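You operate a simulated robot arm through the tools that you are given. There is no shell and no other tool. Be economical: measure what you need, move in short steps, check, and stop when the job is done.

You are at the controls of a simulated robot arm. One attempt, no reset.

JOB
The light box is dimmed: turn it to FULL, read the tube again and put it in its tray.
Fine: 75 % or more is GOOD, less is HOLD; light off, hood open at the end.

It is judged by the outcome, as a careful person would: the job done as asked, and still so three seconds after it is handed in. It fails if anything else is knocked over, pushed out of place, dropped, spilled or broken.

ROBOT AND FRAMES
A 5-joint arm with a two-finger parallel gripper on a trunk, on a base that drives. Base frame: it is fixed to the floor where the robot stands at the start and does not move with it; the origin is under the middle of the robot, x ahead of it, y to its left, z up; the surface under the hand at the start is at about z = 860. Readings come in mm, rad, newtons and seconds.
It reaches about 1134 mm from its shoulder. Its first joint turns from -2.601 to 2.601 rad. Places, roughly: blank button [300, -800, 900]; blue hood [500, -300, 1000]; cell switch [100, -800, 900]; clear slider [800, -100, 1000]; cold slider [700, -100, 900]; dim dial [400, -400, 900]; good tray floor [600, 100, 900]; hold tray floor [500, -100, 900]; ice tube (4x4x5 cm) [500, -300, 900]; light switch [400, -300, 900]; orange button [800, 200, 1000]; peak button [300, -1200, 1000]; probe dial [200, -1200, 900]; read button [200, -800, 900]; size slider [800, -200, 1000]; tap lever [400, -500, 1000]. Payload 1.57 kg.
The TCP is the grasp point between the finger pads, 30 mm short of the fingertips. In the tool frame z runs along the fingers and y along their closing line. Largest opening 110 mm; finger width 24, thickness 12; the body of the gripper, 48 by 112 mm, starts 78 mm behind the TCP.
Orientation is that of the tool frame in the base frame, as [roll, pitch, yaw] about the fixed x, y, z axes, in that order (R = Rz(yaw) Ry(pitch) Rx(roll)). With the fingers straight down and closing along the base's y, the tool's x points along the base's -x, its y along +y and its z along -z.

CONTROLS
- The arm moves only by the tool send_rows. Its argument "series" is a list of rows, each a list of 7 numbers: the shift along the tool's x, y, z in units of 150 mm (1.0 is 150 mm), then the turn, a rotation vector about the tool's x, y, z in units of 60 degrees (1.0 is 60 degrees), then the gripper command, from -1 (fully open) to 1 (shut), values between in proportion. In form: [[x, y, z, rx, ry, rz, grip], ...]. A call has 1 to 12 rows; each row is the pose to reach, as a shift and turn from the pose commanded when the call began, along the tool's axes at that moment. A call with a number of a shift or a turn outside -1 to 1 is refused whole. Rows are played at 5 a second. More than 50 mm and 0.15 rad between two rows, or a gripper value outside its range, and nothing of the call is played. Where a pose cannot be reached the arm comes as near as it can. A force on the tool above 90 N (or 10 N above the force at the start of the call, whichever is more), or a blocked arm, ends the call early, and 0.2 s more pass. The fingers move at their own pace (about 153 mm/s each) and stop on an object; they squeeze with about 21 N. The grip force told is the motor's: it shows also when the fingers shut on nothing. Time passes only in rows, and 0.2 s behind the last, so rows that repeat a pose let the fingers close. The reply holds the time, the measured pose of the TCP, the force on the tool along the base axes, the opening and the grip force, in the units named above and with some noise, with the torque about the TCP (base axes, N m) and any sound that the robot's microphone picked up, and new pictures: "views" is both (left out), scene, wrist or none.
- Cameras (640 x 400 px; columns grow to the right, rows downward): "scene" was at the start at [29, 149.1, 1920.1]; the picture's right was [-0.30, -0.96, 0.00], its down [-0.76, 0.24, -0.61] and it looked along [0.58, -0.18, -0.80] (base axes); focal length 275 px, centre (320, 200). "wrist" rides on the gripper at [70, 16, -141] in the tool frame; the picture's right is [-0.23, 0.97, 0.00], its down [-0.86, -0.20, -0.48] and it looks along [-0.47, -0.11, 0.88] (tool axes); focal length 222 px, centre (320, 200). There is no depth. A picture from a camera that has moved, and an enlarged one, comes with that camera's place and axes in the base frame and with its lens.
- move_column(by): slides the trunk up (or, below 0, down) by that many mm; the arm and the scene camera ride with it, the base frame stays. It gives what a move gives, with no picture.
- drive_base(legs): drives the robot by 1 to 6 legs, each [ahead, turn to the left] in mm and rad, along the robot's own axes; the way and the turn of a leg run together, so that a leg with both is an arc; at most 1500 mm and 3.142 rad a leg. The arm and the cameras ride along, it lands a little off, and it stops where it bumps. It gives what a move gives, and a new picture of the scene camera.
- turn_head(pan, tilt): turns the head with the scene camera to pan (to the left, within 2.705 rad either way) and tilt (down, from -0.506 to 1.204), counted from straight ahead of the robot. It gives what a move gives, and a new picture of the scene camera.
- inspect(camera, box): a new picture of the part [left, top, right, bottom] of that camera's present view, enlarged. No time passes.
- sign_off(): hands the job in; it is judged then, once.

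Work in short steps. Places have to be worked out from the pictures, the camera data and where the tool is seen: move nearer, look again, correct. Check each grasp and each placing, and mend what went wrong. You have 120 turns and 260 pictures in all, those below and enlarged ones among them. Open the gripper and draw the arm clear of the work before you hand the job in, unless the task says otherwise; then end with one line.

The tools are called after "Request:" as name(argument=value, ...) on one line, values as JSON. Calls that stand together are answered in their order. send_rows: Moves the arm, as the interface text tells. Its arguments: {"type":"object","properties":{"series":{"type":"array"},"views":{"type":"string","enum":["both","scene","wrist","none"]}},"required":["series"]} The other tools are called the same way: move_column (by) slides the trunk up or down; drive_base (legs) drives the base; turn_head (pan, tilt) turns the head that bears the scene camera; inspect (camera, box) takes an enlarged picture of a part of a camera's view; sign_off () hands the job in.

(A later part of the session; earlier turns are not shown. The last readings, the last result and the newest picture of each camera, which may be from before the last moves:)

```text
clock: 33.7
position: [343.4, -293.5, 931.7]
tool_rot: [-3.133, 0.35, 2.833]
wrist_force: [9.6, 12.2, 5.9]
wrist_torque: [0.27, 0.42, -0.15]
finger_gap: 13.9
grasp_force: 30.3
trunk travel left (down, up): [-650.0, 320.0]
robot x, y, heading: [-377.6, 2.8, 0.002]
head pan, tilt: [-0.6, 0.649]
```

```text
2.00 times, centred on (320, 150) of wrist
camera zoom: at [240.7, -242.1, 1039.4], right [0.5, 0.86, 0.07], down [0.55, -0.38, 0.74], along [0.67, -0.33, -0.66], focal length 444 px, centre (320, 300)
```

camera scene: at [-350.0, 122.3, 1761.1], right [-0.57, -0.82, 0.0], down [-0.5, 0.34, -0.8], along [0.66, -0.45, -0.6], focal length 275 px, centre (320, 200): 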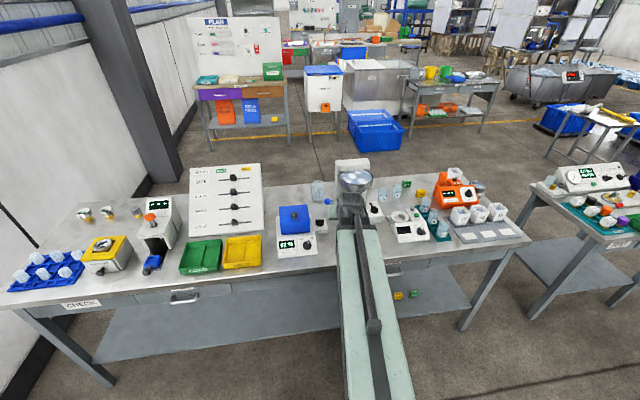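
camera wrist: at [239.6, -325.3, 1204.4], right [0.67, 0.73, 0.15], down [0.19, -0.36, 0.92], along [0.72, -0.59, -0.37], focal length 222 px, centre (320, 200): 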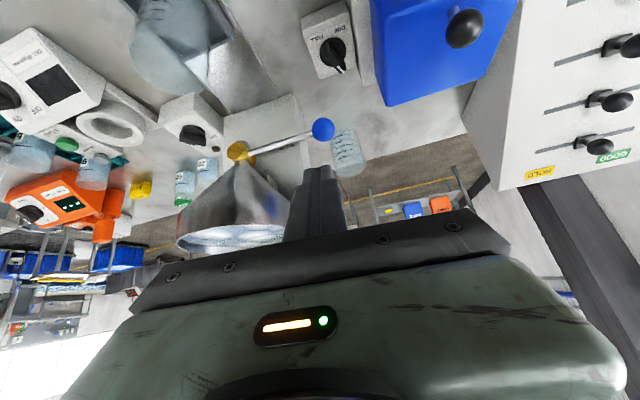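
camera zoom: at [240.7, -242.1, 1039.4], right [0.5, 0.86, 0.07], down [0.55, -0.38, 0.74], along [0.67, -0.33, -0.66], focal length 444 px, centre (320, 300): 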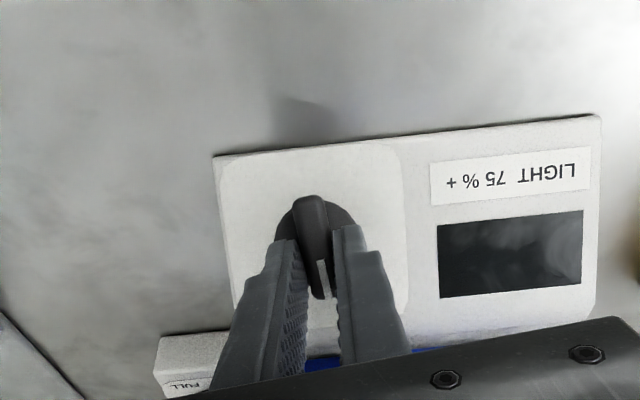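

The display went dark; I turn the remaining ~20° so that the pointer is squarely at OFF.

Request:
send_rows(series=[[0, 0, 0, 0, 0, -0.12, 1], [0, 0, 0, 0, 0, -0.24, 1], [0, 0, 0, 0, 0, -0.34, 1]], views="none")

Request:
inspect(camera="wrist", box=[160, 50, 480, 250])

```text
clock: 34.5
position: [341.9, -293.1, 930.6]
tool_rot: [-3.011, 0.322, -3.074]
wrist_force: [10.9, 23.5, -1.6]
wrist_torque: [0.22, 0.42, -0.27]
finger_gap: 14.6
grasp_force: 30.4
trunk travel left (down, up): [-650.0, 320.0]
robot x, y, heading: [-380.1, -1.1, -0.004]
head pan, tilt: [-0.6, 0.649]
```

```text
2.00 times, centred on (320, 150) of wrist
camera zoom: at [231.4, -264.8, 1038.8], right [0.19, 0.98, -0.05], down [0.66, -0.09, 0.75], along [0.73, -0.17, -0.66], focal length 444 px, centre (320, 300)
```

zoom: 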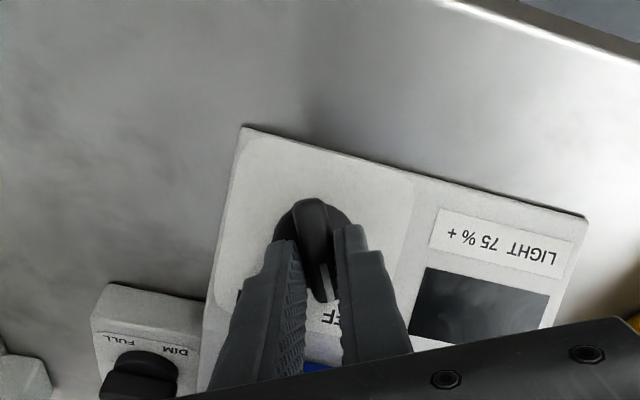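

Pointer at OFF and the display dark. Release and raise.

Request:
send_rows(series=[[0, 0, 0, 0, 0, 0, 0.3], [0, 0, 0, 0, 0, 0, 0.3]], views="none")

Request:
move_column(by=150)

Request:
inspect(camera="wrist", box=[200, 40, 520, 240])

```text
clock: 35.1
position: [342.0, -296.0, 929.6]
tool_rot: [-3.008, 0.323, -3.077]
wrist_force: [-0.7, 0.3, 0.1]
wrist_torque: [0.01, 0.01, 0.0]
finger_gap: 38.4
grasp_force: 0.0
trunk travel left (down, up): [-650.0, 320.0]
robot x, y, heading: [-378.3, -2.4, -0.004]
head pan, tilt: [-0.6, 0.649]
```

```text
clock: 36.8
position: [341.6, -296.2, 1080.9]
tool_rot: [-3.008, 0.324, -3.078]
wrist_force: [0.0, -0.3, 0.6]
wrist_torque: [0.04, -0.02, 0.01]
finger_gap: 38.4
grasp_force: 0.0
trunk travel left (down, up): [-800.0, 170.0]
robot x, y, heading: [-376.6, -1.0, 0.0]
head pan, tilt: [-0.6, 0.649]
```

```text
2.00 times, centred on (360, 140) of wrist
camera zoom: at [230.2, -267.5, 1189.1], right [0.19, 0.98, -0.05], down [0.66, -0.09, 0.75], along [0.73, -0.18, -0.66], focal length 444 px, centre (240, 320)
```

zoom: 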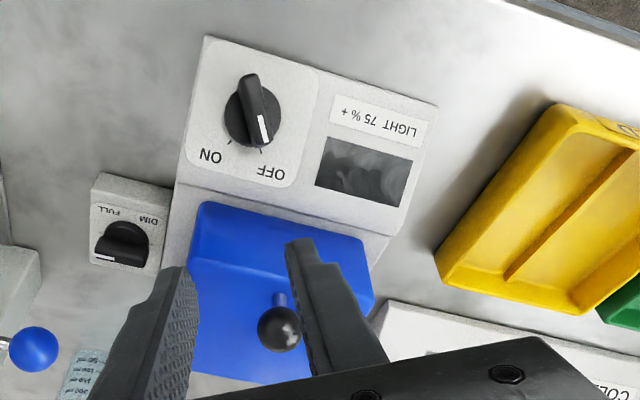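

Light is OFF. The hood knob's ball is at ≈ [443,-294,1007], Ø≈33. I raise a little, set the tool straight down with the closing line parallel to the box's width, and look.

Request:
move_column(by=50)

Request:
send_rows(series=[[0, 0, 0, 0, 0, 0.12, -0.2], [0, 0, 0, 0, 0, 0.24, -0.2], [0, 0, 0, 0, 0, 0.36, -0.2], [0, 0, 0, 0, 0, 0.48, -0.2]], views="none")

Request:
send_rows(series=[[0, 0, 0, 0, 0.12, 0, -0.2], [0, 0, 0, 0, 0.24, 0, -0.2], [0, 0, 0, 0, 0.335, 0, -0.2]], views="wrist")

```text
clock: 37.8
position: [342.5, -295.9, 1131.1]
tool_rot: [-3.009, 0.322, -3.078]
wrist_force: [-0.2, -0.8, 0.5]
wrist_torque: [-0.01, 0.0, -0.02]
finger_gap: 38.4
grasp_force: 0.0
trunk travel left (down, up): [-850.0, 120.0]
robot x, y, heading: [-377.1, 0.2, -0.002]
head pan, tilt: [-0.6, 0.649]
```

```text
clock: 38.8
position: [341.7, -297.0, 1131.4]
tool_rot: [3.094, 0.345, 2.673]
wrist_force: [-0.6, -0.7, 0.8]
wrist_torque: [0.01, 0.01, 0.0]
finger_gap: 66.2
grasp_force: 0.1
trunk travel left (down, up): [-850.0, 120.0]
robot x, y, heading: [-377.8, -0.2, -0.006]
head pan, tilt: [-0.6, 0.649]
```

```text
clock: 39.5
position: [341.8, -296.4, 1116.4]
tool_rot: [3.1, -0.007, 2.691]
wrist_force: [-0.1, -0.8, 0.3]
wrist_torque: [-0.01, -0.03, -0.02]
finger_gap: 65.4
grasp_force: 0.0
out of reach, approached as far as the arm can: row 1, 2, 3
trunk travel left (down, up): [-850.0, 120.0]
robot x, y, heading: [-382.0, -1.2, -0.003]
head pan, tilt: [-0.6, 0.649]
camera wrist: at [284.7, -256.1, 1258.7], right [0.63, 0.78, 0.04], down [0.68, -0.57, 0.46], along [0.38, -0.26, -0.89], focal length 222 px, centre (320, 200)
```

wrist: 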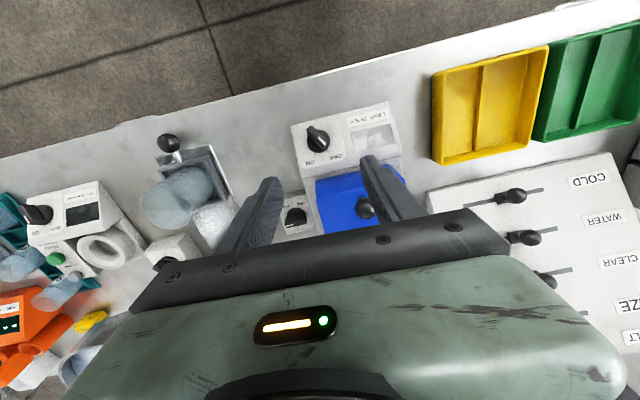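

Now above the ball.

Request:
send_rows(series=[[-0.2, 0.1, 0, 0, 0, 0, -0.2], [-0.4, 0.2, 0, 0, 0, 0, -0.2], [-0.6, 0.305, 0, 0, 0, 0, -0.2]], views="none")

Request:
inspect(camera="wrist", box=[200, 50, 520, 250])

```text
clock: 40.4
position: [444.8, -294.2, 1115.4]
tool_rot: [3.098, -0.004, 2.689]
wrist_force: [0.3, -0.2, 0.4]
wrist_torque: [0.03, -0.01, -0.01]
finger_gap: 65.8
grasp_force: 0.1
trunk travel left (down, up): [-850.0, 120.0]
robot x, y, heading: [-376.4, -0.1, 0.002]
head pan, tilt: [-0.6, 0.649]
```

```text
2.00 times, centred on (360, 150) of wrist
camera zoom: at [386.6, -253.7, 1258.4], right [0.63, 0.78, 0.04], down [0.68, -0.57, 0.47], along [0.38, -0.27, -0.88], focal length 444 px, centre (240, 300)
```

zoom: 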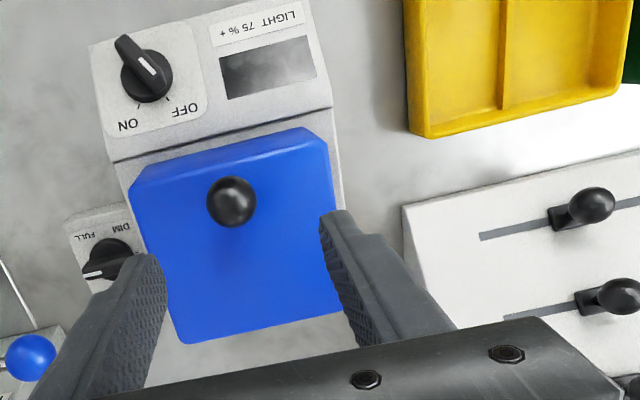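

The ball sits near the front edge of the hood, suggesting a rear hinge. I lower around the ball, grip it and try a small lift to feel how it moves.

Request:
move_column(by=-99)

Request:
send_rows(series=[[0, 0, 0, 0, 0, 0, 0.3], [0, 0, 0, 0, 0, 0, 1], [0, 0, 0, 0, 0, 0, 1]], views="wrist")

```text
clock: 41.7
position: [444.1, -293.3, 1018.2]
tool_rot: [3.098, -0.007, 2.69]
wrist_force: [-0.1, 1.2, -1.1]
wrist_torque: [0.0, 0.0, -0.01]
finger_gap: 66.0
grasp_force: 0.1
trunk travel left (down, up): [-751.0, 219.0]
robot x, y, heading: [-377.6, 0.5, -0.004]
head pan, tilt: [-0.6, 0.649]
```

```text
clock: 42.5
position: [443.2, -295.1, 1018.1]
tool_rot: [3.098, -0.006, 2.69]
wrist_force: [-1.7, -2.9, -0.3]
wrist_torque: [-0.06, -0.01, -0.02]
finger_gap: 29.1
grasp_force: 39.4
trunk travel left (down, up): [-751.0, 219.0]
robot x, y, heading: [-381.6, 1.7, -0.002]
head pan, tilt: [-0.6, 0.649]
camera wrist: at [385.6, -254.1, 1159.6], right [0.63, 0.78, 0.04], down [0.68, -0.57, 0.47], along [0.38, -0.27, -0.88], focal length 222 px, centre (320, 200)
```

wrist: 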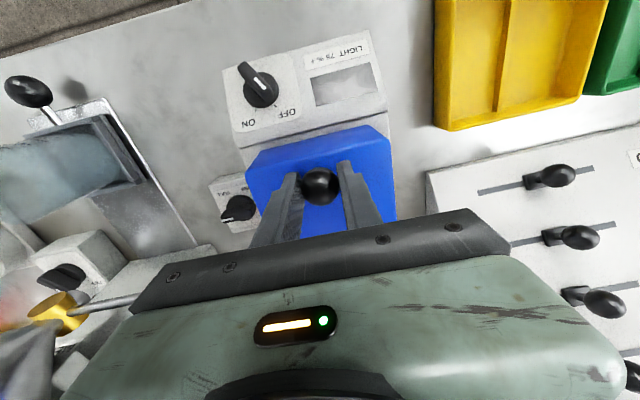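

Gripped (gap 29). A 6 mm test lift.

Request:
move_column(by=6)

Request:
send_rows(series=[[0, 0, 0, 0, 0, 0, 1]], views="none")

Request:
inspect(camera="scene", box=[270, 190, 350, 240])

```text
clock: 43.0
position: [445.7, -295.1, 1020.6]
tool_rot: [3.097, -0.005, 2.692]
wrist_force: [7.0, -8.4, -14.8]
wrist_torque: [0.04, 0.33, -0.03]
finger_gap: 29.1
grasp_force: 39.1
trunk travel left (down, up): [-757.0, 213.0]
robot x, y, heading: [-379.6, 0.6, -0.001]
head pan, tilt: [-0.6, 0.649]
```

```text
clock: 43.4
position: [445.7, -294.5, 1022.4]
tool_rot: [3.1, -0.005, 2.69]
wrist_force: [10.3, -10.4, -12.2]
wrist_torque: [-0.26, -0.31, -0.02]
finger_gap: 28.9
grasp_force: 38.6
trunk travel left (down, up): [-757.0, 213.0]
robot x, y, heading: [-379.7, 0.6, 0.003]
head pan, tilt: [-0.6, 0.649]
```

```text
8.00 times, centred on (310, 215) of scene
camera zoom: at [-346.2, 120.1, 1750.2], right [-0.57, -0.82, 0.0], down [-0.5, 0.34, -0.8], along [0.66, -0.45, -0.61], focal length 2197 px, centre (400, 80)
```

zoom: 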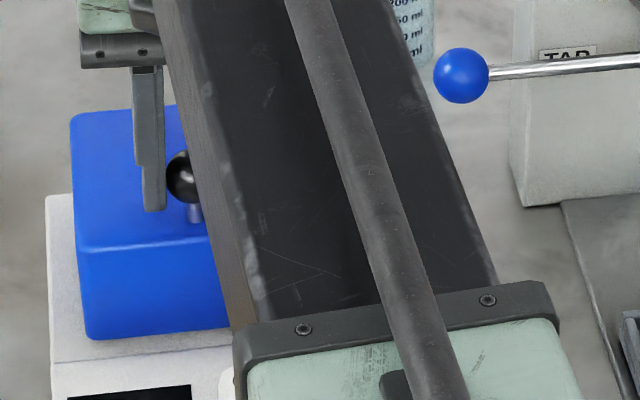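

Forces show the ball wants to go up and away: a rear hinge. I follow the arc in small alternating steps (forward along the box axis, then up).

Request:
send_rows(series=[[-0.04, 0, 0, 0, 0, 0, 1], [-0.08, 0, 0, 0, 0, 0, 1]], views="none")

Request:
move_column(by=10)

Request:
send_rows(series=[[-0.04, 0, 0, 0, 0, 0, 1], [-0.08, 0, 0, 0, 0, 0, 1]], views="none")

Request:
inspect(camera="wrist", box=[200, 50, 520, 250])

```text
clock: 44.0
position: [450.0, -298.1, 1027.0]
tool_rot: [3.096, -0.008, 2.69]
wrist_force: [-18.3, 6.5, 8.6]
wrist_torque: [0.5, 1.07, 0.05]
finger_gap: 29.3
grasp_force: 38.8
trunk travel left (down, up): [-757.0, 213.0]
robot x, y, heading: [-383.6, -3.5, 0.001]
head pan, tilt: [-0.6, 0.649]
```

```text
clock: 44.6
position: [456.5, -299.7, 1033.1]
tool_rot: [3.097, -0.003, 2.689]
wrist_force: [5.8, -3.4, -8.5]
wrist_torque: [-0.1, -0.02, 0.03]
finger_gap: 29.1
grasp_force: 39.3
trunk travel left (down, up): [-767.0, 203.0]
robot x, y, heading: [-381.3, -1.4, 0.0]
head pan, tilt: [-0.6, 0.649]
```

```text
clock: 45.2
position: [460.8, -304.2, 1036.9]
tool_rot: [3.099, -0.003, 2.691]
wrist_force: [-18.0, 4.2, 11.4]
wrist_torque: [0.47, 1.09, 0.06]
finger_gap: 29.3
grasp_force: 39.1
trunk travel left (down, up): [-767.0, 203.0]
robot x, y, heading: [-378.3, -0.8, -0.003]
head pan, tilt: [-0.6, 0.649]
```

```text
2.00 times, centred on (360, 150) of wrist
camera zoom: at [403.7, -263.0, 1178.3], right [0.63, 0.78, 0.04], down [0.68, -0.57, 0.46], along [0.38, -0.26, -0.88], focal length 444 px, centre (240, 300)
```

zoom: 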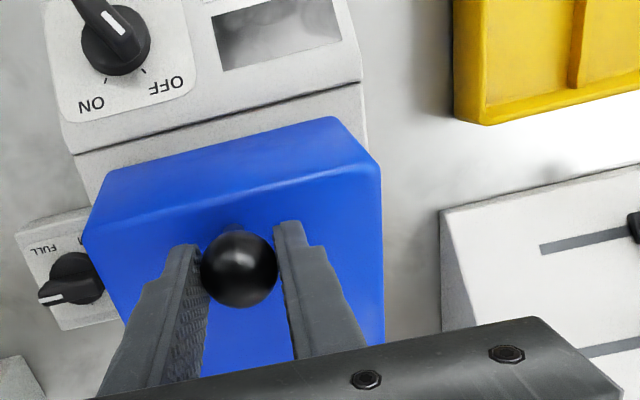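

The hood is swinging up as expected. Continue along the arc.

Request:
move_column(by=12)

Request:
send_rows(series=[[-0.045, 0, 0, 0, 0, 0, 1], [-0.09, 0, 0, 0, 0, 0, 1]], views="none")

Request:
move_column(by=11)

Request:
send_rows(series=[[-0.05, 0, 0, 0, 0, 0, 1], [-0.1, 0, 0, 0, 0, 0, 1]], views="none")

Request:
inspect(camera="wrist", box=[200, 50, 520, 250])

```text
clock: 45.8
position: [468.7, -306.8, 1043.8]
tool_rot: [3.097, 0.0, 2.691]
wrist_force: [10.4, -12.0, -17.4]
wrist_torque: [-0.43, -0.44, 0.01]
finger_gap: 29.1
grasp_force: 38.9
trunk travel left (down, up): [-779.0, 191.0]
robot x, y, heading: [-382.1, 0.7, -0.001]
head pan, tilt: [-0.6, 0.649]
```

```text
clock: 46.4
position: [472.8, -308.9, 1046.4]
tool_rot: [3.098, -0.007, 2.689]
wrist_force: [-14.5, -5.5, 2.1]
wrist_torque: [0.42, 1.21, 0.05]
finger_gap: 29.4
grasp_force: 39.3
trunk travel left (down, up): [-779.0, 191.0]
robot x, y, heading: [-379.9, 0.2, -0.002]
head pan, tilt: [-0.6, 0.649]
```

```text
clock: 47.0
position: [481.2, -312.8, 1053.2]
tool_rot: [3.1, -0.002, 2.688]
wrist_force: [9.4, -19.8, -25.8]
wrist_torque: [-0.54, -0.71, 0.04]
finger_gap: 29.2
grasp_force: 38.6
trunk travel left (down, up): [-790.0, 180.0]
robot x, y, heading: [-379.4, 0.8, -0.003]
head pan, tilt: [-0.6, 0.649]
```

```text
clock: 47.6
position: [487.5, -315.8, 1057.9]
tool_rot: [3.098, -0.01, 2.688]
wrist_force: [-13.2, -9.7, -2.8]
wrist_torque: [0.34, 1.2, 0.06]
finger_gap: 29.5
grasp_force: 38.3
trunk travel left (down, up): [-790.0, 180.0]
robot x, y, heading: [-381.0, 0.4, -0.0]
head pan, tilt: [-0.6, 0.649]
```

```text
2.00 times, centred on (360, 150) of wrist
camera zoom: at [431.0, -276.4, 1199.7], right [0.63, 0.78, 0.04], down [0.68, -0.57, 0.46], along [0.38, -0.26, -0.89], focal length 444 px, centre (240, 300)
```

zoom: 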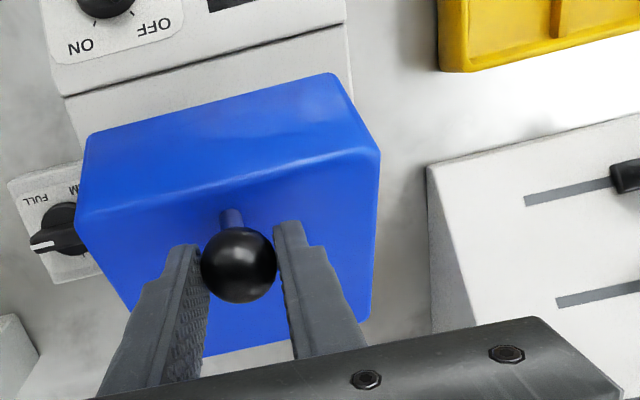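

Continuing, with a slight correction to -y (a side load is building).

Request:
send_rows(series=[[-0.04, -0.02, 0, 0, 0, 0, 1], [-0.07, -0.03, 0, 0, 0, 0, 1]], views="none")

Request:
move_column(by=10)

Request:
send_rows(series=[[-0.05, -0.005, 0, 0, 0, 0, 1], [-0.11, -0.01, 0, 0, 0, 0, 1]], views="none")

Request:
move_column(by=8)

Request:
send_rows(series=[[-0.05, -0.005, 0, 0, 0, 0, 1], [-0.11, -0.01, 0, 0, 0, 0, 1]], views="none")

Request:
inspect(camera="wrist", box=[200, 50, 520, 250])

```text
clock: 48.2
position: [496.3, -320.8, 1060.3]
tool_rot: [3.095, -0.005, 2.692]
wrist_force: [-10.8, 10.8, 21.8]
wrist_torque: [0.67, 0.84, 0.05]
finger_gap: 29.2
grasp_force: 38.4
trunk travel left (down, up): [-790.0, 180.0]
robot x, y, heading: [-379.0, -1.4, -0.003]
head pan, tilt: [-0.6, 0.649]
```

```text
clock: 48.8
position: [502.0, -322.8, 1063.5]
tool_rot: [3.099, -0.002, 2.691]
wrist_force: [11.9, 7.8, -22.9]
wrist_torque: [0.05, -0.33, -0.01]
finger_gap: 29.2
grasp_force: 39.0
trunk travel left (down, up): [-800.0, 170.0]
robot x, y, heading: [-384.4, -3.1, -0.004]
head pan, tilt: [-0.6, 0.649]
```

```text
clock: 49.4
position: [506.7, -325.4, 1064.8]
tool_rot: [3.098, -0.007, 2.691]
wrist_force: [5.4, 17.5, -15.9]
wrist_torque: [0.64, 0.83, 0.02]
finger_gap: 29.6
grasp_force: 38.8
out of reach, approached as far as the arm can: row 2
trunk travel left (down, up): [-800.0, 170.0]
robot x, y, heading: [-384.2, -0.9, -0.001]
head pan, tilt: [-0.6, 0.649]
```

```text
clock: 49.9
position: [509.0, -327.1, 1071.8]
tool_rot: [3.1, -0.006, 2.69]
wrist_force: [18.7, 11.4, -27.2]
wrist_torque: [-0.17, -0.91, -0.11]
finger_gap: 29.1
grasp_force: 39.4
trunk travel left (down, up): [-808.0, 162.0]
robot x, y, heading: [-377.1, 2.1, 0.001]
head pan, tilt: [-0.6, 0.649]
```

```text
clock: 50.5
position: [507.7, -326.4, 1071.4]
tool_rot: [3.099, -0.006, 2.692]
wrist_force: [18.8, 11.4, -25.9]
wrist_torque: [-0.16, -1.01, -0.14]
finger_gap: 29.5
grasp_force: 39.0
out of reach, approached as far as the arm can: row 1, 2
trunk travel left (down, up): [-808.0, 162.0]
robot x, y, heading: [-379.9, -5.1, -0.005]
head pan, tilt: [-0.6, 0.649]
```

```text
2.00 times, centred on (360, 150) of wrist
camera zoom: at [451.5, -286.4, 1213.3], right [0.63, 0.78, 0.04], down [0.68, -0.57, 0.46], along [0.38, -0.26, -0.89], focal length 444 px, centre (240, 300)
```

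zoom: 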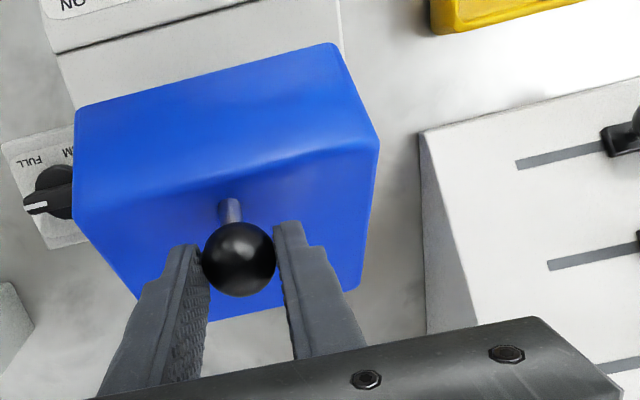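

The arm is at its outer limit with a vertical tool; tilting the tool forward gives more reach and also raises the ball along the arc. I do that in two small steps.

Request:
send_rows(series=[[0, 0, 0, 0, -0.065, 0, 1], [0, 0, 0, 0, -0.13, 0, 1], [0, 0, 0, 0, -0.195, 0, 1]], views="none")

Request:
inspect(camera="wrist", box=[200, 50, 520, 250])

```text
clock: 51.3
position: [508.0, -326.2, 1078.0]
tool_rot: [3.097, 0.196, 2.681]
wrist_force: [6.4, 16.7, -20.8]
wrist_torque: [0.81, 0.77, 0.09]
finger_gap: 29.2
grasp_force: 39.1
out of reach, approached as far as the arm can: row 3
trunk travel left (down, up): [-808.0, 162.0]
robot x, y, heading: [-378.1, 0.4, -0.003]
head pan, tilt: [-0.6, 0.649]
```

```text
2.00 times, centred on (360, 150) of wrist
camera zoom: at [425.4, -273.2, 1202.6], right [0.62, 0.78, 0.09], down [0.57, -0.53, 0.63], along [0.53, -0.34, -0.77], focal length 444 px, centre (240, 300)
```

zoom: 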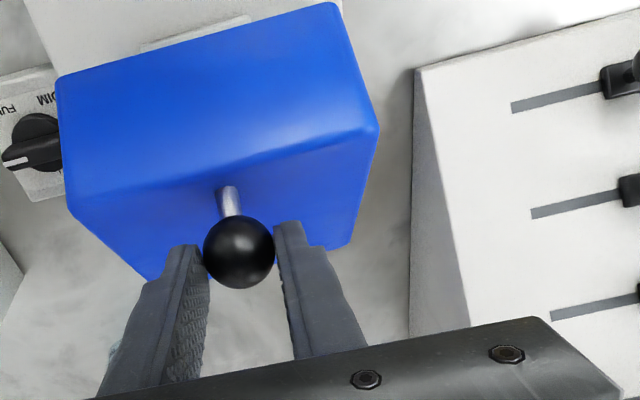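

Now push forward 20 mm and relieve the side load a little.

Request:
send_rows(series=[[-0.065, 0.01, 0.013, 0, 0, 0, 1], [-0.131, 0.02, 0.026, 0, 0, 0, 1]], views="none")

Request:
send_rows(series=[[-0.065, 0.0, 0.013, 0, -0.065, 0, 1], [-0.131, 0.0, 0.026, 0, -0.13, 0, 1]], views="none")

Request:
inspect(camera="wrist", box=[200, 50, 520, 250])

```text
clock: 51.9
position: [522.4, -333.8, 1080.9]
tool_rot: [3.1, 0.199, 2.68]
wrist_force: [-4.1, 12.5, 7.2]
wrist_torque: [0.76, 1.05, 0.11]
finger_gap: 29.3
grasp_force: 39.0
trunk travel left (down, up): [-808.0, 162.0]
robot x, y, heading: [-379.3, 1.3, -0.002]
head pan, tilt: [-0.6, 0.649]
```

```text
clock: 52.5
position: [542.7, -343.4, 1083.8]
tool_rot: [3.098, 0.333, 2.674]
wrist_force: [-4.3, 6.1, -26.6]
wrist_torque: [0.58, 0.95, 0.05]
finger_gap: 29.2
grasp_force: 38.7
out of reach, approached as far as the arm can: row 2
trunk travel left (down, up): [-808.0, 162.0]
robot x, y, heading: [-378.7, -1.9, 0.001]
head pan, tilt: [-0.6, 0.649]
```

```text
2.00 times, centred on (360, 150) of wrist
camera zoom: at [447.4, -283.1, 1196.4], right [0.62, 0.78, 0.11], down [0.49, -0.49, 0.72], along [0.62, -0.39, -0.68], focal length 444 px, centre (240, 300)
```

zoom: 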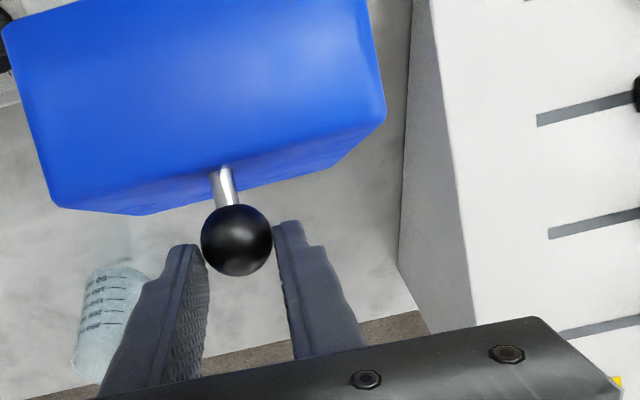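

Rotated ~40°. Reach is running out, so I now advance with small base drives, correcting sideways with the arm.

Request:
drive_base(legs=[[25, 0]])

Request:
send_rows(series=[[0, -0.03, 0, 0, 0, 0, 1], [0, -0.066, 0, 0, 0, 0, 1]], views="wrist")

```text
clock: 53.4
position: [561.7, -352.8, 1087.2]
tool_rot: [3.104, 0.335, 2.672]
wrist_force: [-20.5, -38.8, -5.0]
wrist_torque: [-1.12, 0.74, -0.18]
finger_gap: 27.9
grasp_force: 38.5
trunk travel left (down, up): [-808.0, 162.0]
robot x, y, heading: [-356.4, -0.8, -0.004]
head pan, tilt: [-0.6, 0.649]
camera scene: at [-327.2, 116.1, 1801.6], right [-0.57, -0.82, 0.0], down [-0.5, 0.35, -0.8], along [0.66, -0.45, -0.61], focal length 275 px, centre (320, 200)
```

scene: 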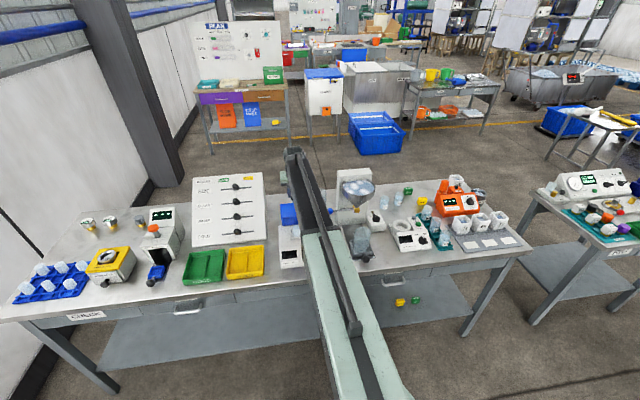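

```text
clock: 54.0
position: [562.2, -353.9, 1088.3]
tool_rot: [3.1, 0.337, 2.674]
wrist_force: [10.6, 18.3, 6.6]
wrist_torque: [0.74, -0.48, -0.11]
finger_gap: 27.8
grasp_force: 38.0
trunk travel left (down, up): [-808.0, 162.0]
robot x, y, heading: [-354.8, -3.1, -0.001]
head pan, tilt: [-0.6, 0.649]
camera wrist: at [466.2, -291.6, 1198.8], right [0.62, 0.78, 0.11], down [0.48, -0.49, 0.73], along [0.62, -0.4, -0.68], focal length 222 px, centre (320, 200)
```

wrist: 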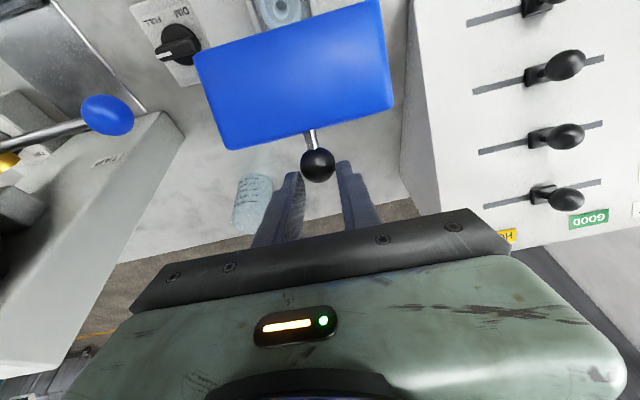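

The ball is near the pad ends; I lower 8 mm to keep it seated, then advance again.

Request:
move_column(by=-8)

Request:
drive_base(legs=[[25, 0]])

Request:
send_rows(series=[[0, -0.02, 0, 0, 0, 0, 1], [0, -0.045, 0, 0, 0, 0, 1]], views="wrist")

```text
clock: 54.5
position: [561.4, -352.0, 1082.3]
tool_rot: [3.102, 0.339, 2.673]
wrist_force: [20.8, 27.0, 33.3]
wrist_torque: [0.85, -1.05, 0.14]
finger_gap: 29.7
grasp_force: 39.0
trunk travel left (down, up): [-800.0, 170.0]
robot x, y, heading: [-360.1, 0.3, -0.001]
head pan, tilt: [-0.6, 0.649]
```

```text
clock: 55.3
position: [583.8, -363.5, 1078.4]
tool_rot: [3.111, 0.33, 2.672]
wrist_force: [-17.7, -6.1, -29.5]
wrist_torque: [-0.06, 0.67, -0.04]
finger_gap: 29.4
grasp_force: 38.9
trunk travel left (down, up): [-800.0, 170.0]
robot x, y, heading: [-330.3, 0.6, -0.003]
head pan, tilt: [-0.6, 0.649]
camera scene: at [-297.9, 119.4, 1792.8], right [-0.57, -0.82, 0.0], down [-0.5, 0.34, -0.8], along [0.66, -0.45, -0.61], focal length 275 px, centre (320, 200)
```

scene: 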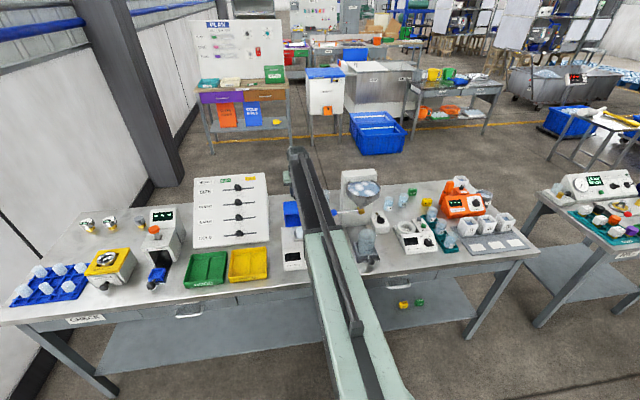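

```text
clock: 55.9
position: [581.9, -361.8, 1078.3]
tool_rot: [3.107, 0.331, 2.677]
wrist_force: [6.2, 22.1, -18.2]
wrist_torque: [0.59, -0.33, 0.0]
finger_gap: 28.8
grasp_force: 38.4
trunk travel left (down, up): [-800.0, 170.0]
robot x, y, heading: [-329.1, -2.4, 0.001]
head pan, tilt: [-0.6, 0.649]
camera wrist: at [488.0, -300.8, 1189.3], right [0.62, 0.78, 0.1], down [0.49, -0.49, 0.72], along [0.61, -0.4, -0.68], focal length 222 px, centre (320, 200)
```

wrist: 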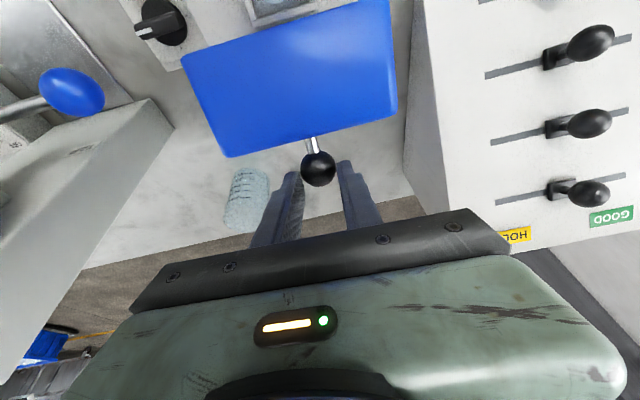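

Progressing well (~55°). Keep going along the descending part of the arc.

Request:
move_column(by=-5)

Request:
drive_base(legs=[[22, 0]])

Request:
move_column(by=-6)

Request:
send_rows(series=[[0, -0.01, 0, 0, 0, 0, 1], [0, -0.02, 0, 0, 0, 0, 1]], views="wrist")

```text
clock: 56.5
position: [580.8, -362.9, 1078.2]
tool_rot: [3.106, 0.343, 2.672]
wrist_force: [25.1, 23.0, 40.2]
wrist_torque: [1.01, -0.76, 0.07]
finger_gap: 29.2
grasp_force: 38.6
trunk travel left (down, up): [-795.0, 175.0]
robot x, y, heading: [-327.3, 2.2, -0.004]
head pan, tilt: [-0.6, 0.649]
```

```text
clock: 57.3
position: [600.4, -371.2, 1074.0]
tool_rot: [3.117, 0.336, 2.672]
wrist_force: [-7.5, -6.9, -5.4]
wrist_torque: [-0.11, 0.41, -0.02]
finger_gap: 27.9
grasp_force: 37.9
trunk travel left (down, up): [-795.0, 175.0]
robot x, y, heading: [-305.7, -4.8, 0.005]
head pan, tilt: [-0.6, 0.649]
camera scene: at [-277.8, 120.6, 1788.2], right [-0.57, -0.82, 0.0], down [-0.5, 0.34, -0.8], along [0.66, -0.45, -0.6], focal length 275 px, centre (320, 200)
```

scene: 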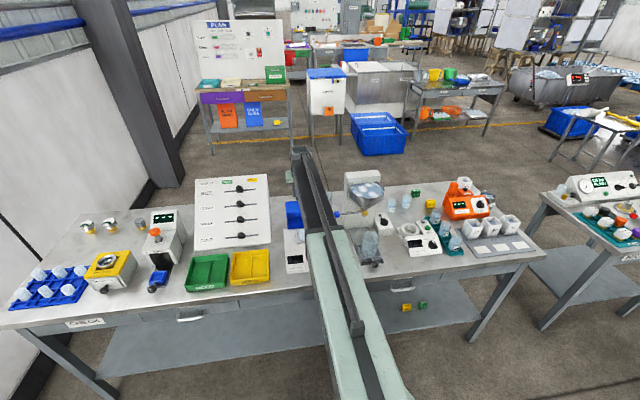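

```text
clock: 57.8
position: [600.1, -371.9, 1072.9]
tool_rot: [3.117, 0.346, 2.673]
wrist_force: [21.3, -11.3, 43.1]
wrist_torque: [-0.42, -0.84, -0.02]
finger_gap: 27.3
grasp_force: 38.4
trunk travel left (down, up): [-789.0, 181.0]
robot x, y, heading: [-303.5, -0.6, -0.003]
head pan, tilt: [-0.6, 0.649]
```

```text
clock: 58.4
position: [600.4, -370.1, 1071.4]
tool_rot: [3.113, 0.345, 2.671]
wrist_force: [26.9, -0.9, 45.5]
wrist_torque: [0.06, -0.96, -0.02]
finger_gap: 27.4
grasp_force: 38.2
trunk travel left (down, up): [-789.0, 181.0]
robot x, y, heading: [-306.2, -2.8, -0.002]
head pan, tilt: [-0.6, 0.649]
camera wrist: at [504.5, -307.7, 1181.1], right [0.62, 0.78, 0.1], down [0.48, -0.48, 0.73], along [0.62, -0.41, -0.67], focal length 222 px, centre (320, 200)
```

wrist: 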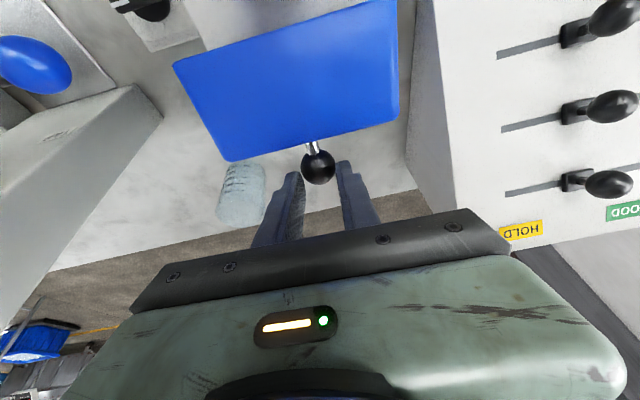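

Force says not to lower yet; drive on 25, then continue.

Request:
drive_base(legs=[[25, 0]])

Request:
send_rows(series=[[0, -0.02, 0, 0, 0, 0, 1]], views="none")

Request:
drive_base(legs=[[20, 0]])

Request:
send_rows(series=[[0, -0.02, 0, 0, 0, 0, 1]], views="wrist")

```text
clock: 59.2
position: [624.2, -373.3, 1068.1]
tool_rot: [3.114, 0.335, 2.673]
wrist_force: [-0.2, -0.3, -0.1]
wrist_torque: [0.01, 0.02, 0.0]
finger_gap: 0.2
grasp_force: 21.7
trunk travel left (down, up): [-789.0, 181.0]
robot x, y, heading: [-284.8, -3.0, 0.0]
head pan, tilt: [-0.6, 0.649]
camera scene: at [-251.9, 122.2, 1781.9], right [-0.57, -0.82, 0.0], down [-0.5, 0.34, -0.8], along [0.66, -0.45, -0.6], focal length 275 px, centre (320, 200)
```

scene: 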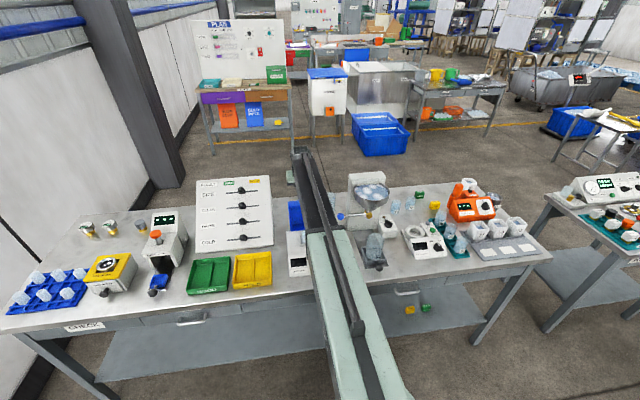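

```text
clock: 59.6
position: [622.6, -377.0, 1069.7]
tool_rot: [3.116, 0.333, 2.675]
wrist_force: [-0.2, -0.3, 0.1]
wrist_torque: [-0.02, -0.03, 0.01]
finger_gap: 0.0
grasp_force: 20.8
trunk travel left (down, up): [-789.0, 181.0]
robot x, y, heading: [-282.0, 1.8, 0.001]
head pan, tilt: [-0.6, 0.649]
```

```text
clock: 60.4
position: [643.2, -376.0, 1067.8]
tool_rot: [3.115, 0.331, 2.673]
wrist_force: [0.2, 0.1, -0.5]
wrist_torque: [0.01, -0.02, 0.0]
finger_gap: 0.1
grasp_force: 21.6
trunk travel left (down, up): [-789.0, 181.0]
robot x, y, heading: [-261.7, -0.9, -0.004]
head pan, tilt: [-0.6, 0.649]
camera scene: at [-231.7, 121.9, 1782.1], right [-0.57, -0.82, 0.0], down [-0.5, 0.34, -0.8], along [0.66, -0.45, -0.6], focal length 275 px, centre (320, 200)
```

scene: 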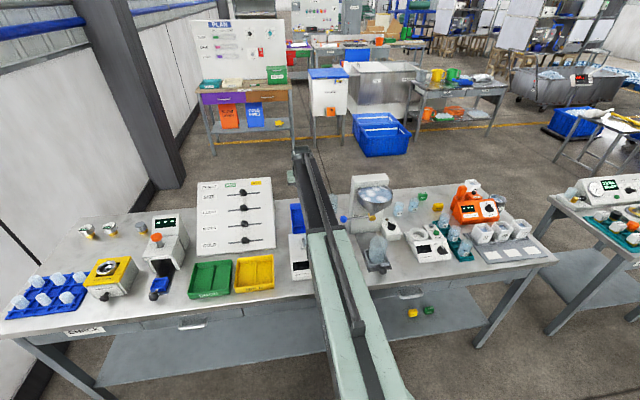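

```text
clock: 60.8
position: [642.0, -378.0, 1068.9]
tool_rot: [3.114, 0.335, 2.672]
wrist_force: [-0.8, 0.4, 0.2]
wrist_torque: [-0.01, 0.03, -0.01]
finger_gap: 0.4
grasp_force: 21.2
trunk travel left (down, up): [-789.0, 181.0]
robot x, y, heading: [-262.2, -2.2, -0.002]
head pan, tilt: [-0.6, 0.649]
camera wrist: at [547.1, -315.6, 1179.5], right [0.62, 0.77, 0.1], down [0.49, -0.48, 0.73], along [0.61, -0.41, -0.68], focal length 222 px, centre (320, 200)
```

wrist: 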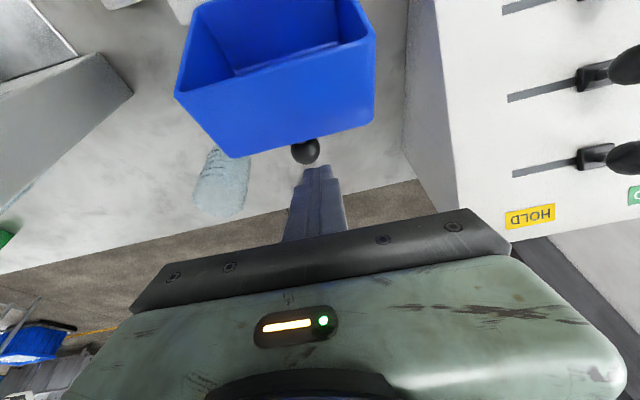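

The ball slipped out but the hood went over centre: I can see its inside, it stands open. I raise the trunk and back the arm away, then look.

Request:
move_column(by=120)

Request:
drive_base(legs=[[-230, 0]])

Request:
inspect(camera="wrist", box=[160, 0, 480, 200])

```text
clock: 62.3
position: [640.6, -379.1, 1188.5]
tool_rot: [3.116, 0.333, 2.672]
wrist_force: [0.2, 0.2, -0.3]
wrist_torque: [-0.01, 0.01, -0.04]
finger_gap: 0.0
grasp_force: 21.7
trunk travel left (down, up): [-909.0, 61.0]
robot x, y, heading: [-261.1, -1.5, -0.004]
head pan, tilt: [-0.6, 0.649]
```

```text
clock: 64.0
position: [411.8, -378.5, 1189.2]
tool_rot: [3.116, 0.334, 2.671]
wrist_force: [-0.6, 0.1, 0.4]
wrist_torque: [0.0, -0.02, -0.02]
finger_gap: 0.0
grasp_force: 21.3
trunk travel left (down, up): [-909.0, 61.0]
robot x, y, heading: [-489.7, 2.7, 0.001]
head pan, tilt: [-0.6, 0.649]
camera scene: at [-462.6, 122.5, 1902.1], right [-0.57, -0.82, 0.0], down [-0.5, 0.34, -0.8], along [0.66, -0.45, -0.6], focal length 275 px, centre (320, 200)
```

scene: 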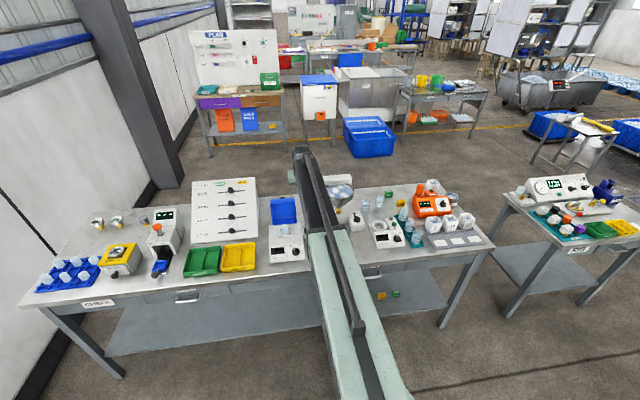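

```text
2.00 times, centred on (320, 100) of wrist
camera zoom: at [317.4, -315.0, 1299.9], right [0.62, 0.78, 0.1], down [0.49, -0.48, 0.73], along [0.61, -0.41, -0.68], focal length 444 px, centre (320, 400)
```

zoom: 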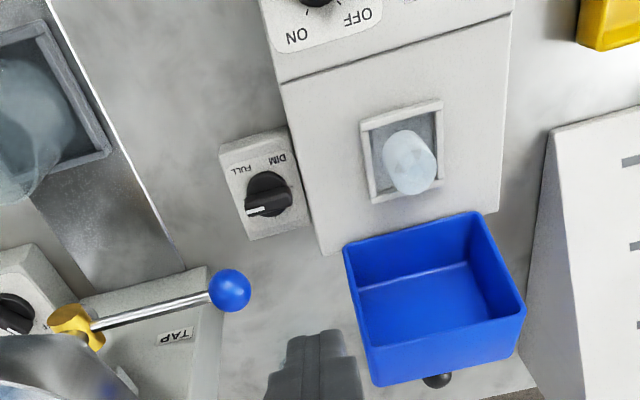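

The hood is open with the tube standing in its nest at ≈ [491,-313]. I straighten the tool, bring it back so that a 200 mm forward drive puts it over the tube.

Request:
send_rows(series=[[0.22, 0.005, -0.055, 0, 0.08, 0, -0.3], [0.45, 0.01, -0.11, 0, 0.16, 0, -0.3], [0.67, 0.015, -0.165, 0, 0.24, 0, -0.3], [0.894, 0.02, -0.218, 0, 0.318, 0, -0.3]], views="none")

Request:
drive_base(legs=[[200, 0]])

Request:
inspect(camera="wrist", box=[160, 0, 480, 200])

```text
clock: 65.0
position: [291.1, -314.6, 1175.4]
tool_rot: [3.117, -0.001, 2.679]
wrist_force: [-0.7, -0.1, 0.1]
wrist_torque: [-0.01, -0.04, -0.02]
finger_gap: 71.6
grasp_force: 0.1
out of reach, approached as far as the arm can: row 2
trunk travel left (down, up): [-909.0, 61.0]
robot x, y, heading: [-493.3, 0.5, -0.004]
head pan, tilt: [-0.6, 0.649]
```

```text
clock: 66.7
position: [497.7, -315.1, 1174.0]
tool_rot: [3.117, -0.001, 2.682]
wrist_force: [0.3, 0.4, 0.8]
wrist_torque: [-0.04, 0.05, -0.02]
finger_gap: 71.3
grasp_force: 0.1
trunk travel left (down, up): [-909.0, 61.0]
robot x, y, heading: [-288.6, -1.4, 0.001]
head pan, tilt: [-0.6, 0.649]
camera scene: at [-255.2, 122.1, 1902.1], right [-0.57, -0.82, 0.0], down [-0.5, 0.34, -0.8], along [0.66, -0.45, -0.61], focal length 275 px, centre (320, 200)
```

scene: 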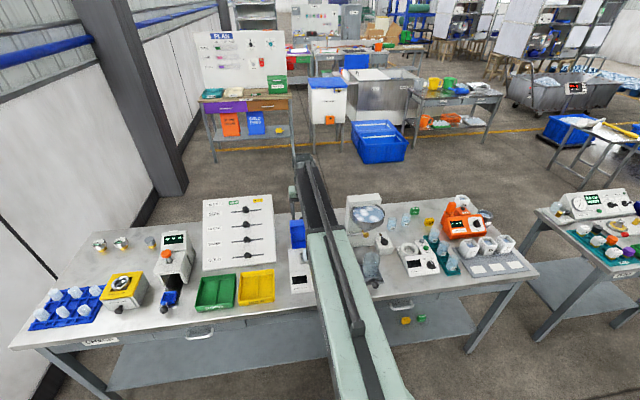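

```text
2.00 times, centred on (320, 100) of wrist
camera zoom: at [441.1, -271.2, 1316.3], right [0.63, 0.77, 0.02], down [0.67, -0.57, 0.47], along [0.38, -0.28, -0.88], focal length 444 px, centre (320, 400)
```

zoom: 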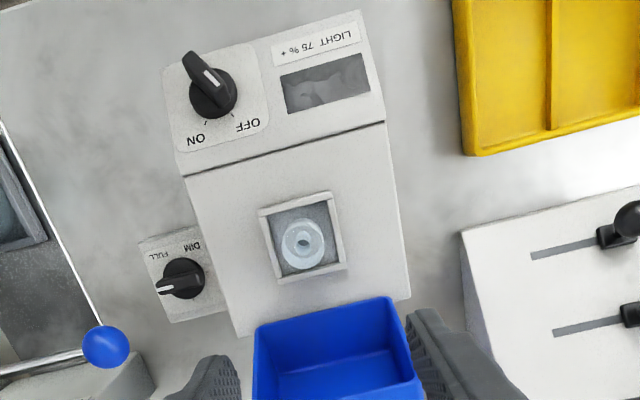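

Tube (hollow ice cylinder) at ≈ [485,-312]. Shift, lower to just above and check.

Request:
send_rows(series=[[0.085, -0.019, 0, 0, 0, 0, -0.3]], views="none")

Request:
move_column(by=-174)

Request:
inspect(camera="wrist", box=[200, 50, 440, 200])

```text
clock: 67.0
position: [483.9, -312.6, 1175.8]
tool_rot: [3.119, 0.003, 2.681]
wrist_force: [0.5, 0.4, -0.2]
wrist_torque: [0.0, 0.05, -0.01]
finger_gap: 71.6
grasp_force: 0.1
trunk travel left (down, up): [-909.0, 61.0]
robot x, y, heading: [-285.2, -0.1, 0.001]
head pan, tilt: [-0.6, 0.649]
```

```text
clock: 69.0
position: [485.0, -313.0, 1001.3]
tool_rot: [3.115, 0.002, 2.684]
wrist_force: [-0.3, 0.7, -0.1]
wrist_torque: [0.01, -0.03, 0.0]
finger_gap: 71.4
grasp_force: 0.0
trunk travel left (down, up): [-735.0, 235.0]
robot x, y, heading: [-287.4, -1.4, 0.001]
head pan, tilt: [-0.6, 0.649]
```

```text
2.67 times, centred on (320, 125) of wrist
camera zoom: at [427.7, -268.3, 1142.9], right [0.63, 0.77, 0.02], down [0.67, -0.57, 0.47], along [0.38, -0.28, -0.88], focal length 592 px, centre (320, 400)
```

zoom: 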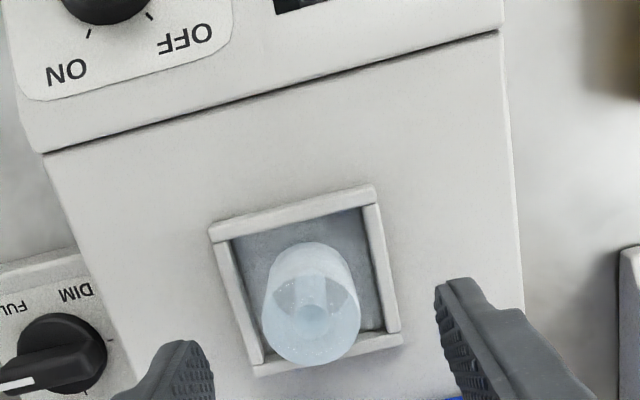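

Centred. Lower to TCP 941 and grip.

Request:
move_column(by=-61)

Request:
send_rows(series=[[0, 0, 0, 0, 0, 0, 0], [0, 0, 0, 0, 0, 0, 0.3], [0, 0, 0, 0, 0, 0, 0.5], [0, 0, 0, 0, 0, 0, 0.5]], views="none")

Request:
inspect(camera="wrist", box=[200, 100, 440, 250])

```text
clock: 70.0
position: [483.9, -312.2, 941.2]
tool_rot: [3.115, 0.003, 2.682]
wrist_force: [4.7, -3.1, 9.6]
wrist_torque: [-0.5, 0.06, 0.24]
finger_gap: 71.6
grasp_force: 0.0
trunk travel left (down, up): [-674.0, 296.0]
robot x, y, heading: [-281.7, -0.2, 0.001]
head pan, tilt: [-0.6, 0.649]
```

```text
clock: 71.0
position: [483.8, -313.3, 941.2]
tool_rot: [3.119, 0.001, 2.683]
wrist_force: [-3.6, -18.5, 9.4]
wrist_torque: [-1.27, 0.66, 0.51]
finger_gap: 64.1
grasp_force: 44.5
trunk travel left (down, up): [-674.0, 296.0]
robot x, y, heading: [-287.0, 0.2, -0.001]
head pan, tilt: [-0.6, 0.649]
```

```text
2.67 times, centred on (320, 175) of wrist
camera zoom: at [426.4, -270.2, 1082.2], right [0.64, 0.77, 0.02], down [0.67, -0.57, 0.48], along [0.38, -0.29, -0.88], focal length 592 px, centre (320, 267)
```

zoom: 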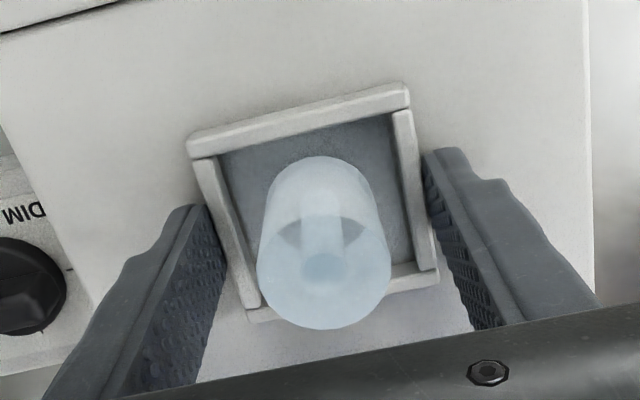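

The tips met the box top (≈ 911) and closed on the nest walls, so everything is ~20 mm higher than assumed. I open, raise 20 mm, shift slightly and grip the tube above the walls.

Request:
send_rows(series=[[0, 0, 0, 0, 0, 0, -0.3], [0, 0, 0, 0, 0, 0, -0.3]], views="none")

Request:
move_column(by=20)

Request:
send_rows(series=[[0.036, 0.012, 0, 0, 0, 0, -0.1], [0.036, 0.012, 0, 0, 0, 0, 0.15], [0.036, 0.012, 0, 0, 0, 0, 0.4], [0.036, 0.012, 0, 0, 0, 0, 0.4]], views="none")

Request:
inspect(camera="wrist", box=[200, 100, 440, 250])

```text
clock: 71.6
position: [484.7, -311.6, 942.2]
tool_rot: [3.115, 0.002, 2.683]
wrist_force: [5.9, -2.3, 13.1]
wrist_torque: [-0.54, 0.13, 0.32]
finger_gap: 71.0
grasp_force: 0.1
trunk travel left (down, up): [-674.0, 296.0]
robot x, y, heading: [-287.2, 2.7, -0.002]
head pan, tilt: [-0.6, 0.649]
```

```text
clock: 72.3
position: [483.9, -311.6, 960.7]
tool_rot: [3.118, 0.0, 2.684]
wrist_force: [0.5, 0.0, 0.3]
wrist_torque: [0.01, -0.02, 0.0]
finger_gap: 71.6
grasp_force: 0.0
trunk travel left (down, up): [-694.0, 276.0]
robot x, y, heading: [-288.0, -0.3, -0.004]
head pan, tilt: [-0.6, 0.649]
```

```text
clock: 73.3
position: [480.1, -308.0, 960.2]
tool_rot: [3.117, 0.0, 2.683]
wrist_force: [0.8, 0.3, 0.2]
wrist_torque: [-0.01, 0.02, 0.03]
finger_gap: 33.8
grasp_force: 0.4
trunk travel left (down, up): [-694.0, 276.0]
robot x, y, heading: [-286.9, 3.4, 0.004]
head pan, tilt: [-0.6, 0.649]
```

```text
2.67 times, centred on (320, 175) of wrist
camera zoom: at [423.4, -264.9, 1101.8], right [0.63, 0.77, 0.02], down [0.67, -0.57, 0.47], along [0.38, -0.28, -0.88], focal length 592 px, centre (320, 267)
```

zoom: 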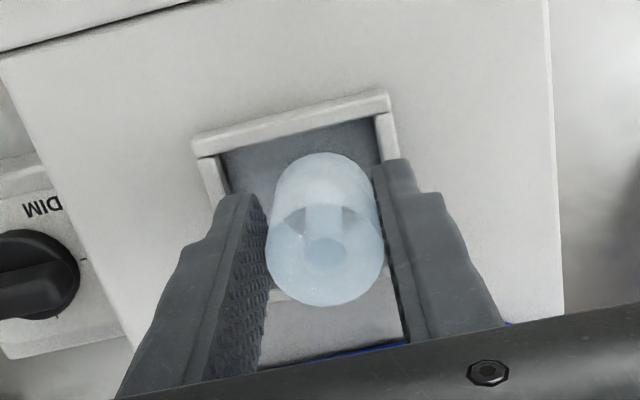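

The fingers are at the tube's sides; close further.

Request:
send_rows(series=[[0, 0, 0, 0, 0, 0, 0.5], [0, 0, 0, 0, 0, 0, 0.6], [0, 0, 0, 0, 0, 0, 0.6]], views="none")

Request:
inspect(camera="wrist", box=[200, 100, 440, 250])

```text
clock: 74.1
position: [481.2, -309.1, 961.0]
tool_rot: [3.118, 0.002, 2.682]
wrist_force: [-0.1, -0.2, -0.4]
wrist_torque: [-0.01, -0.01, -0.01]
finger_gap: 32.2
grasp_force: 21.3
trunk travel left (down, up): [-694.0, 276.0]
robot x, y, heading: [-286.8, 1.2, -0.002]
head pan, tilt: [-0.6, 0.649]
```

```text
2.67 times, centred on (320, 175) of wrist
camera zoom: at [423.4, -264.9, 1101.8], right [0.63, 0.77, 0.02], down [0.67, -0.57, 0.47], along [0.38, -0.28, -0.88], focal length 592 px, centre (320, 267)
```

zoom: 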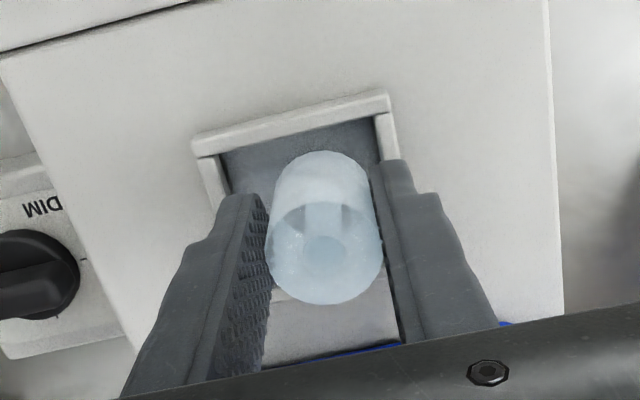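

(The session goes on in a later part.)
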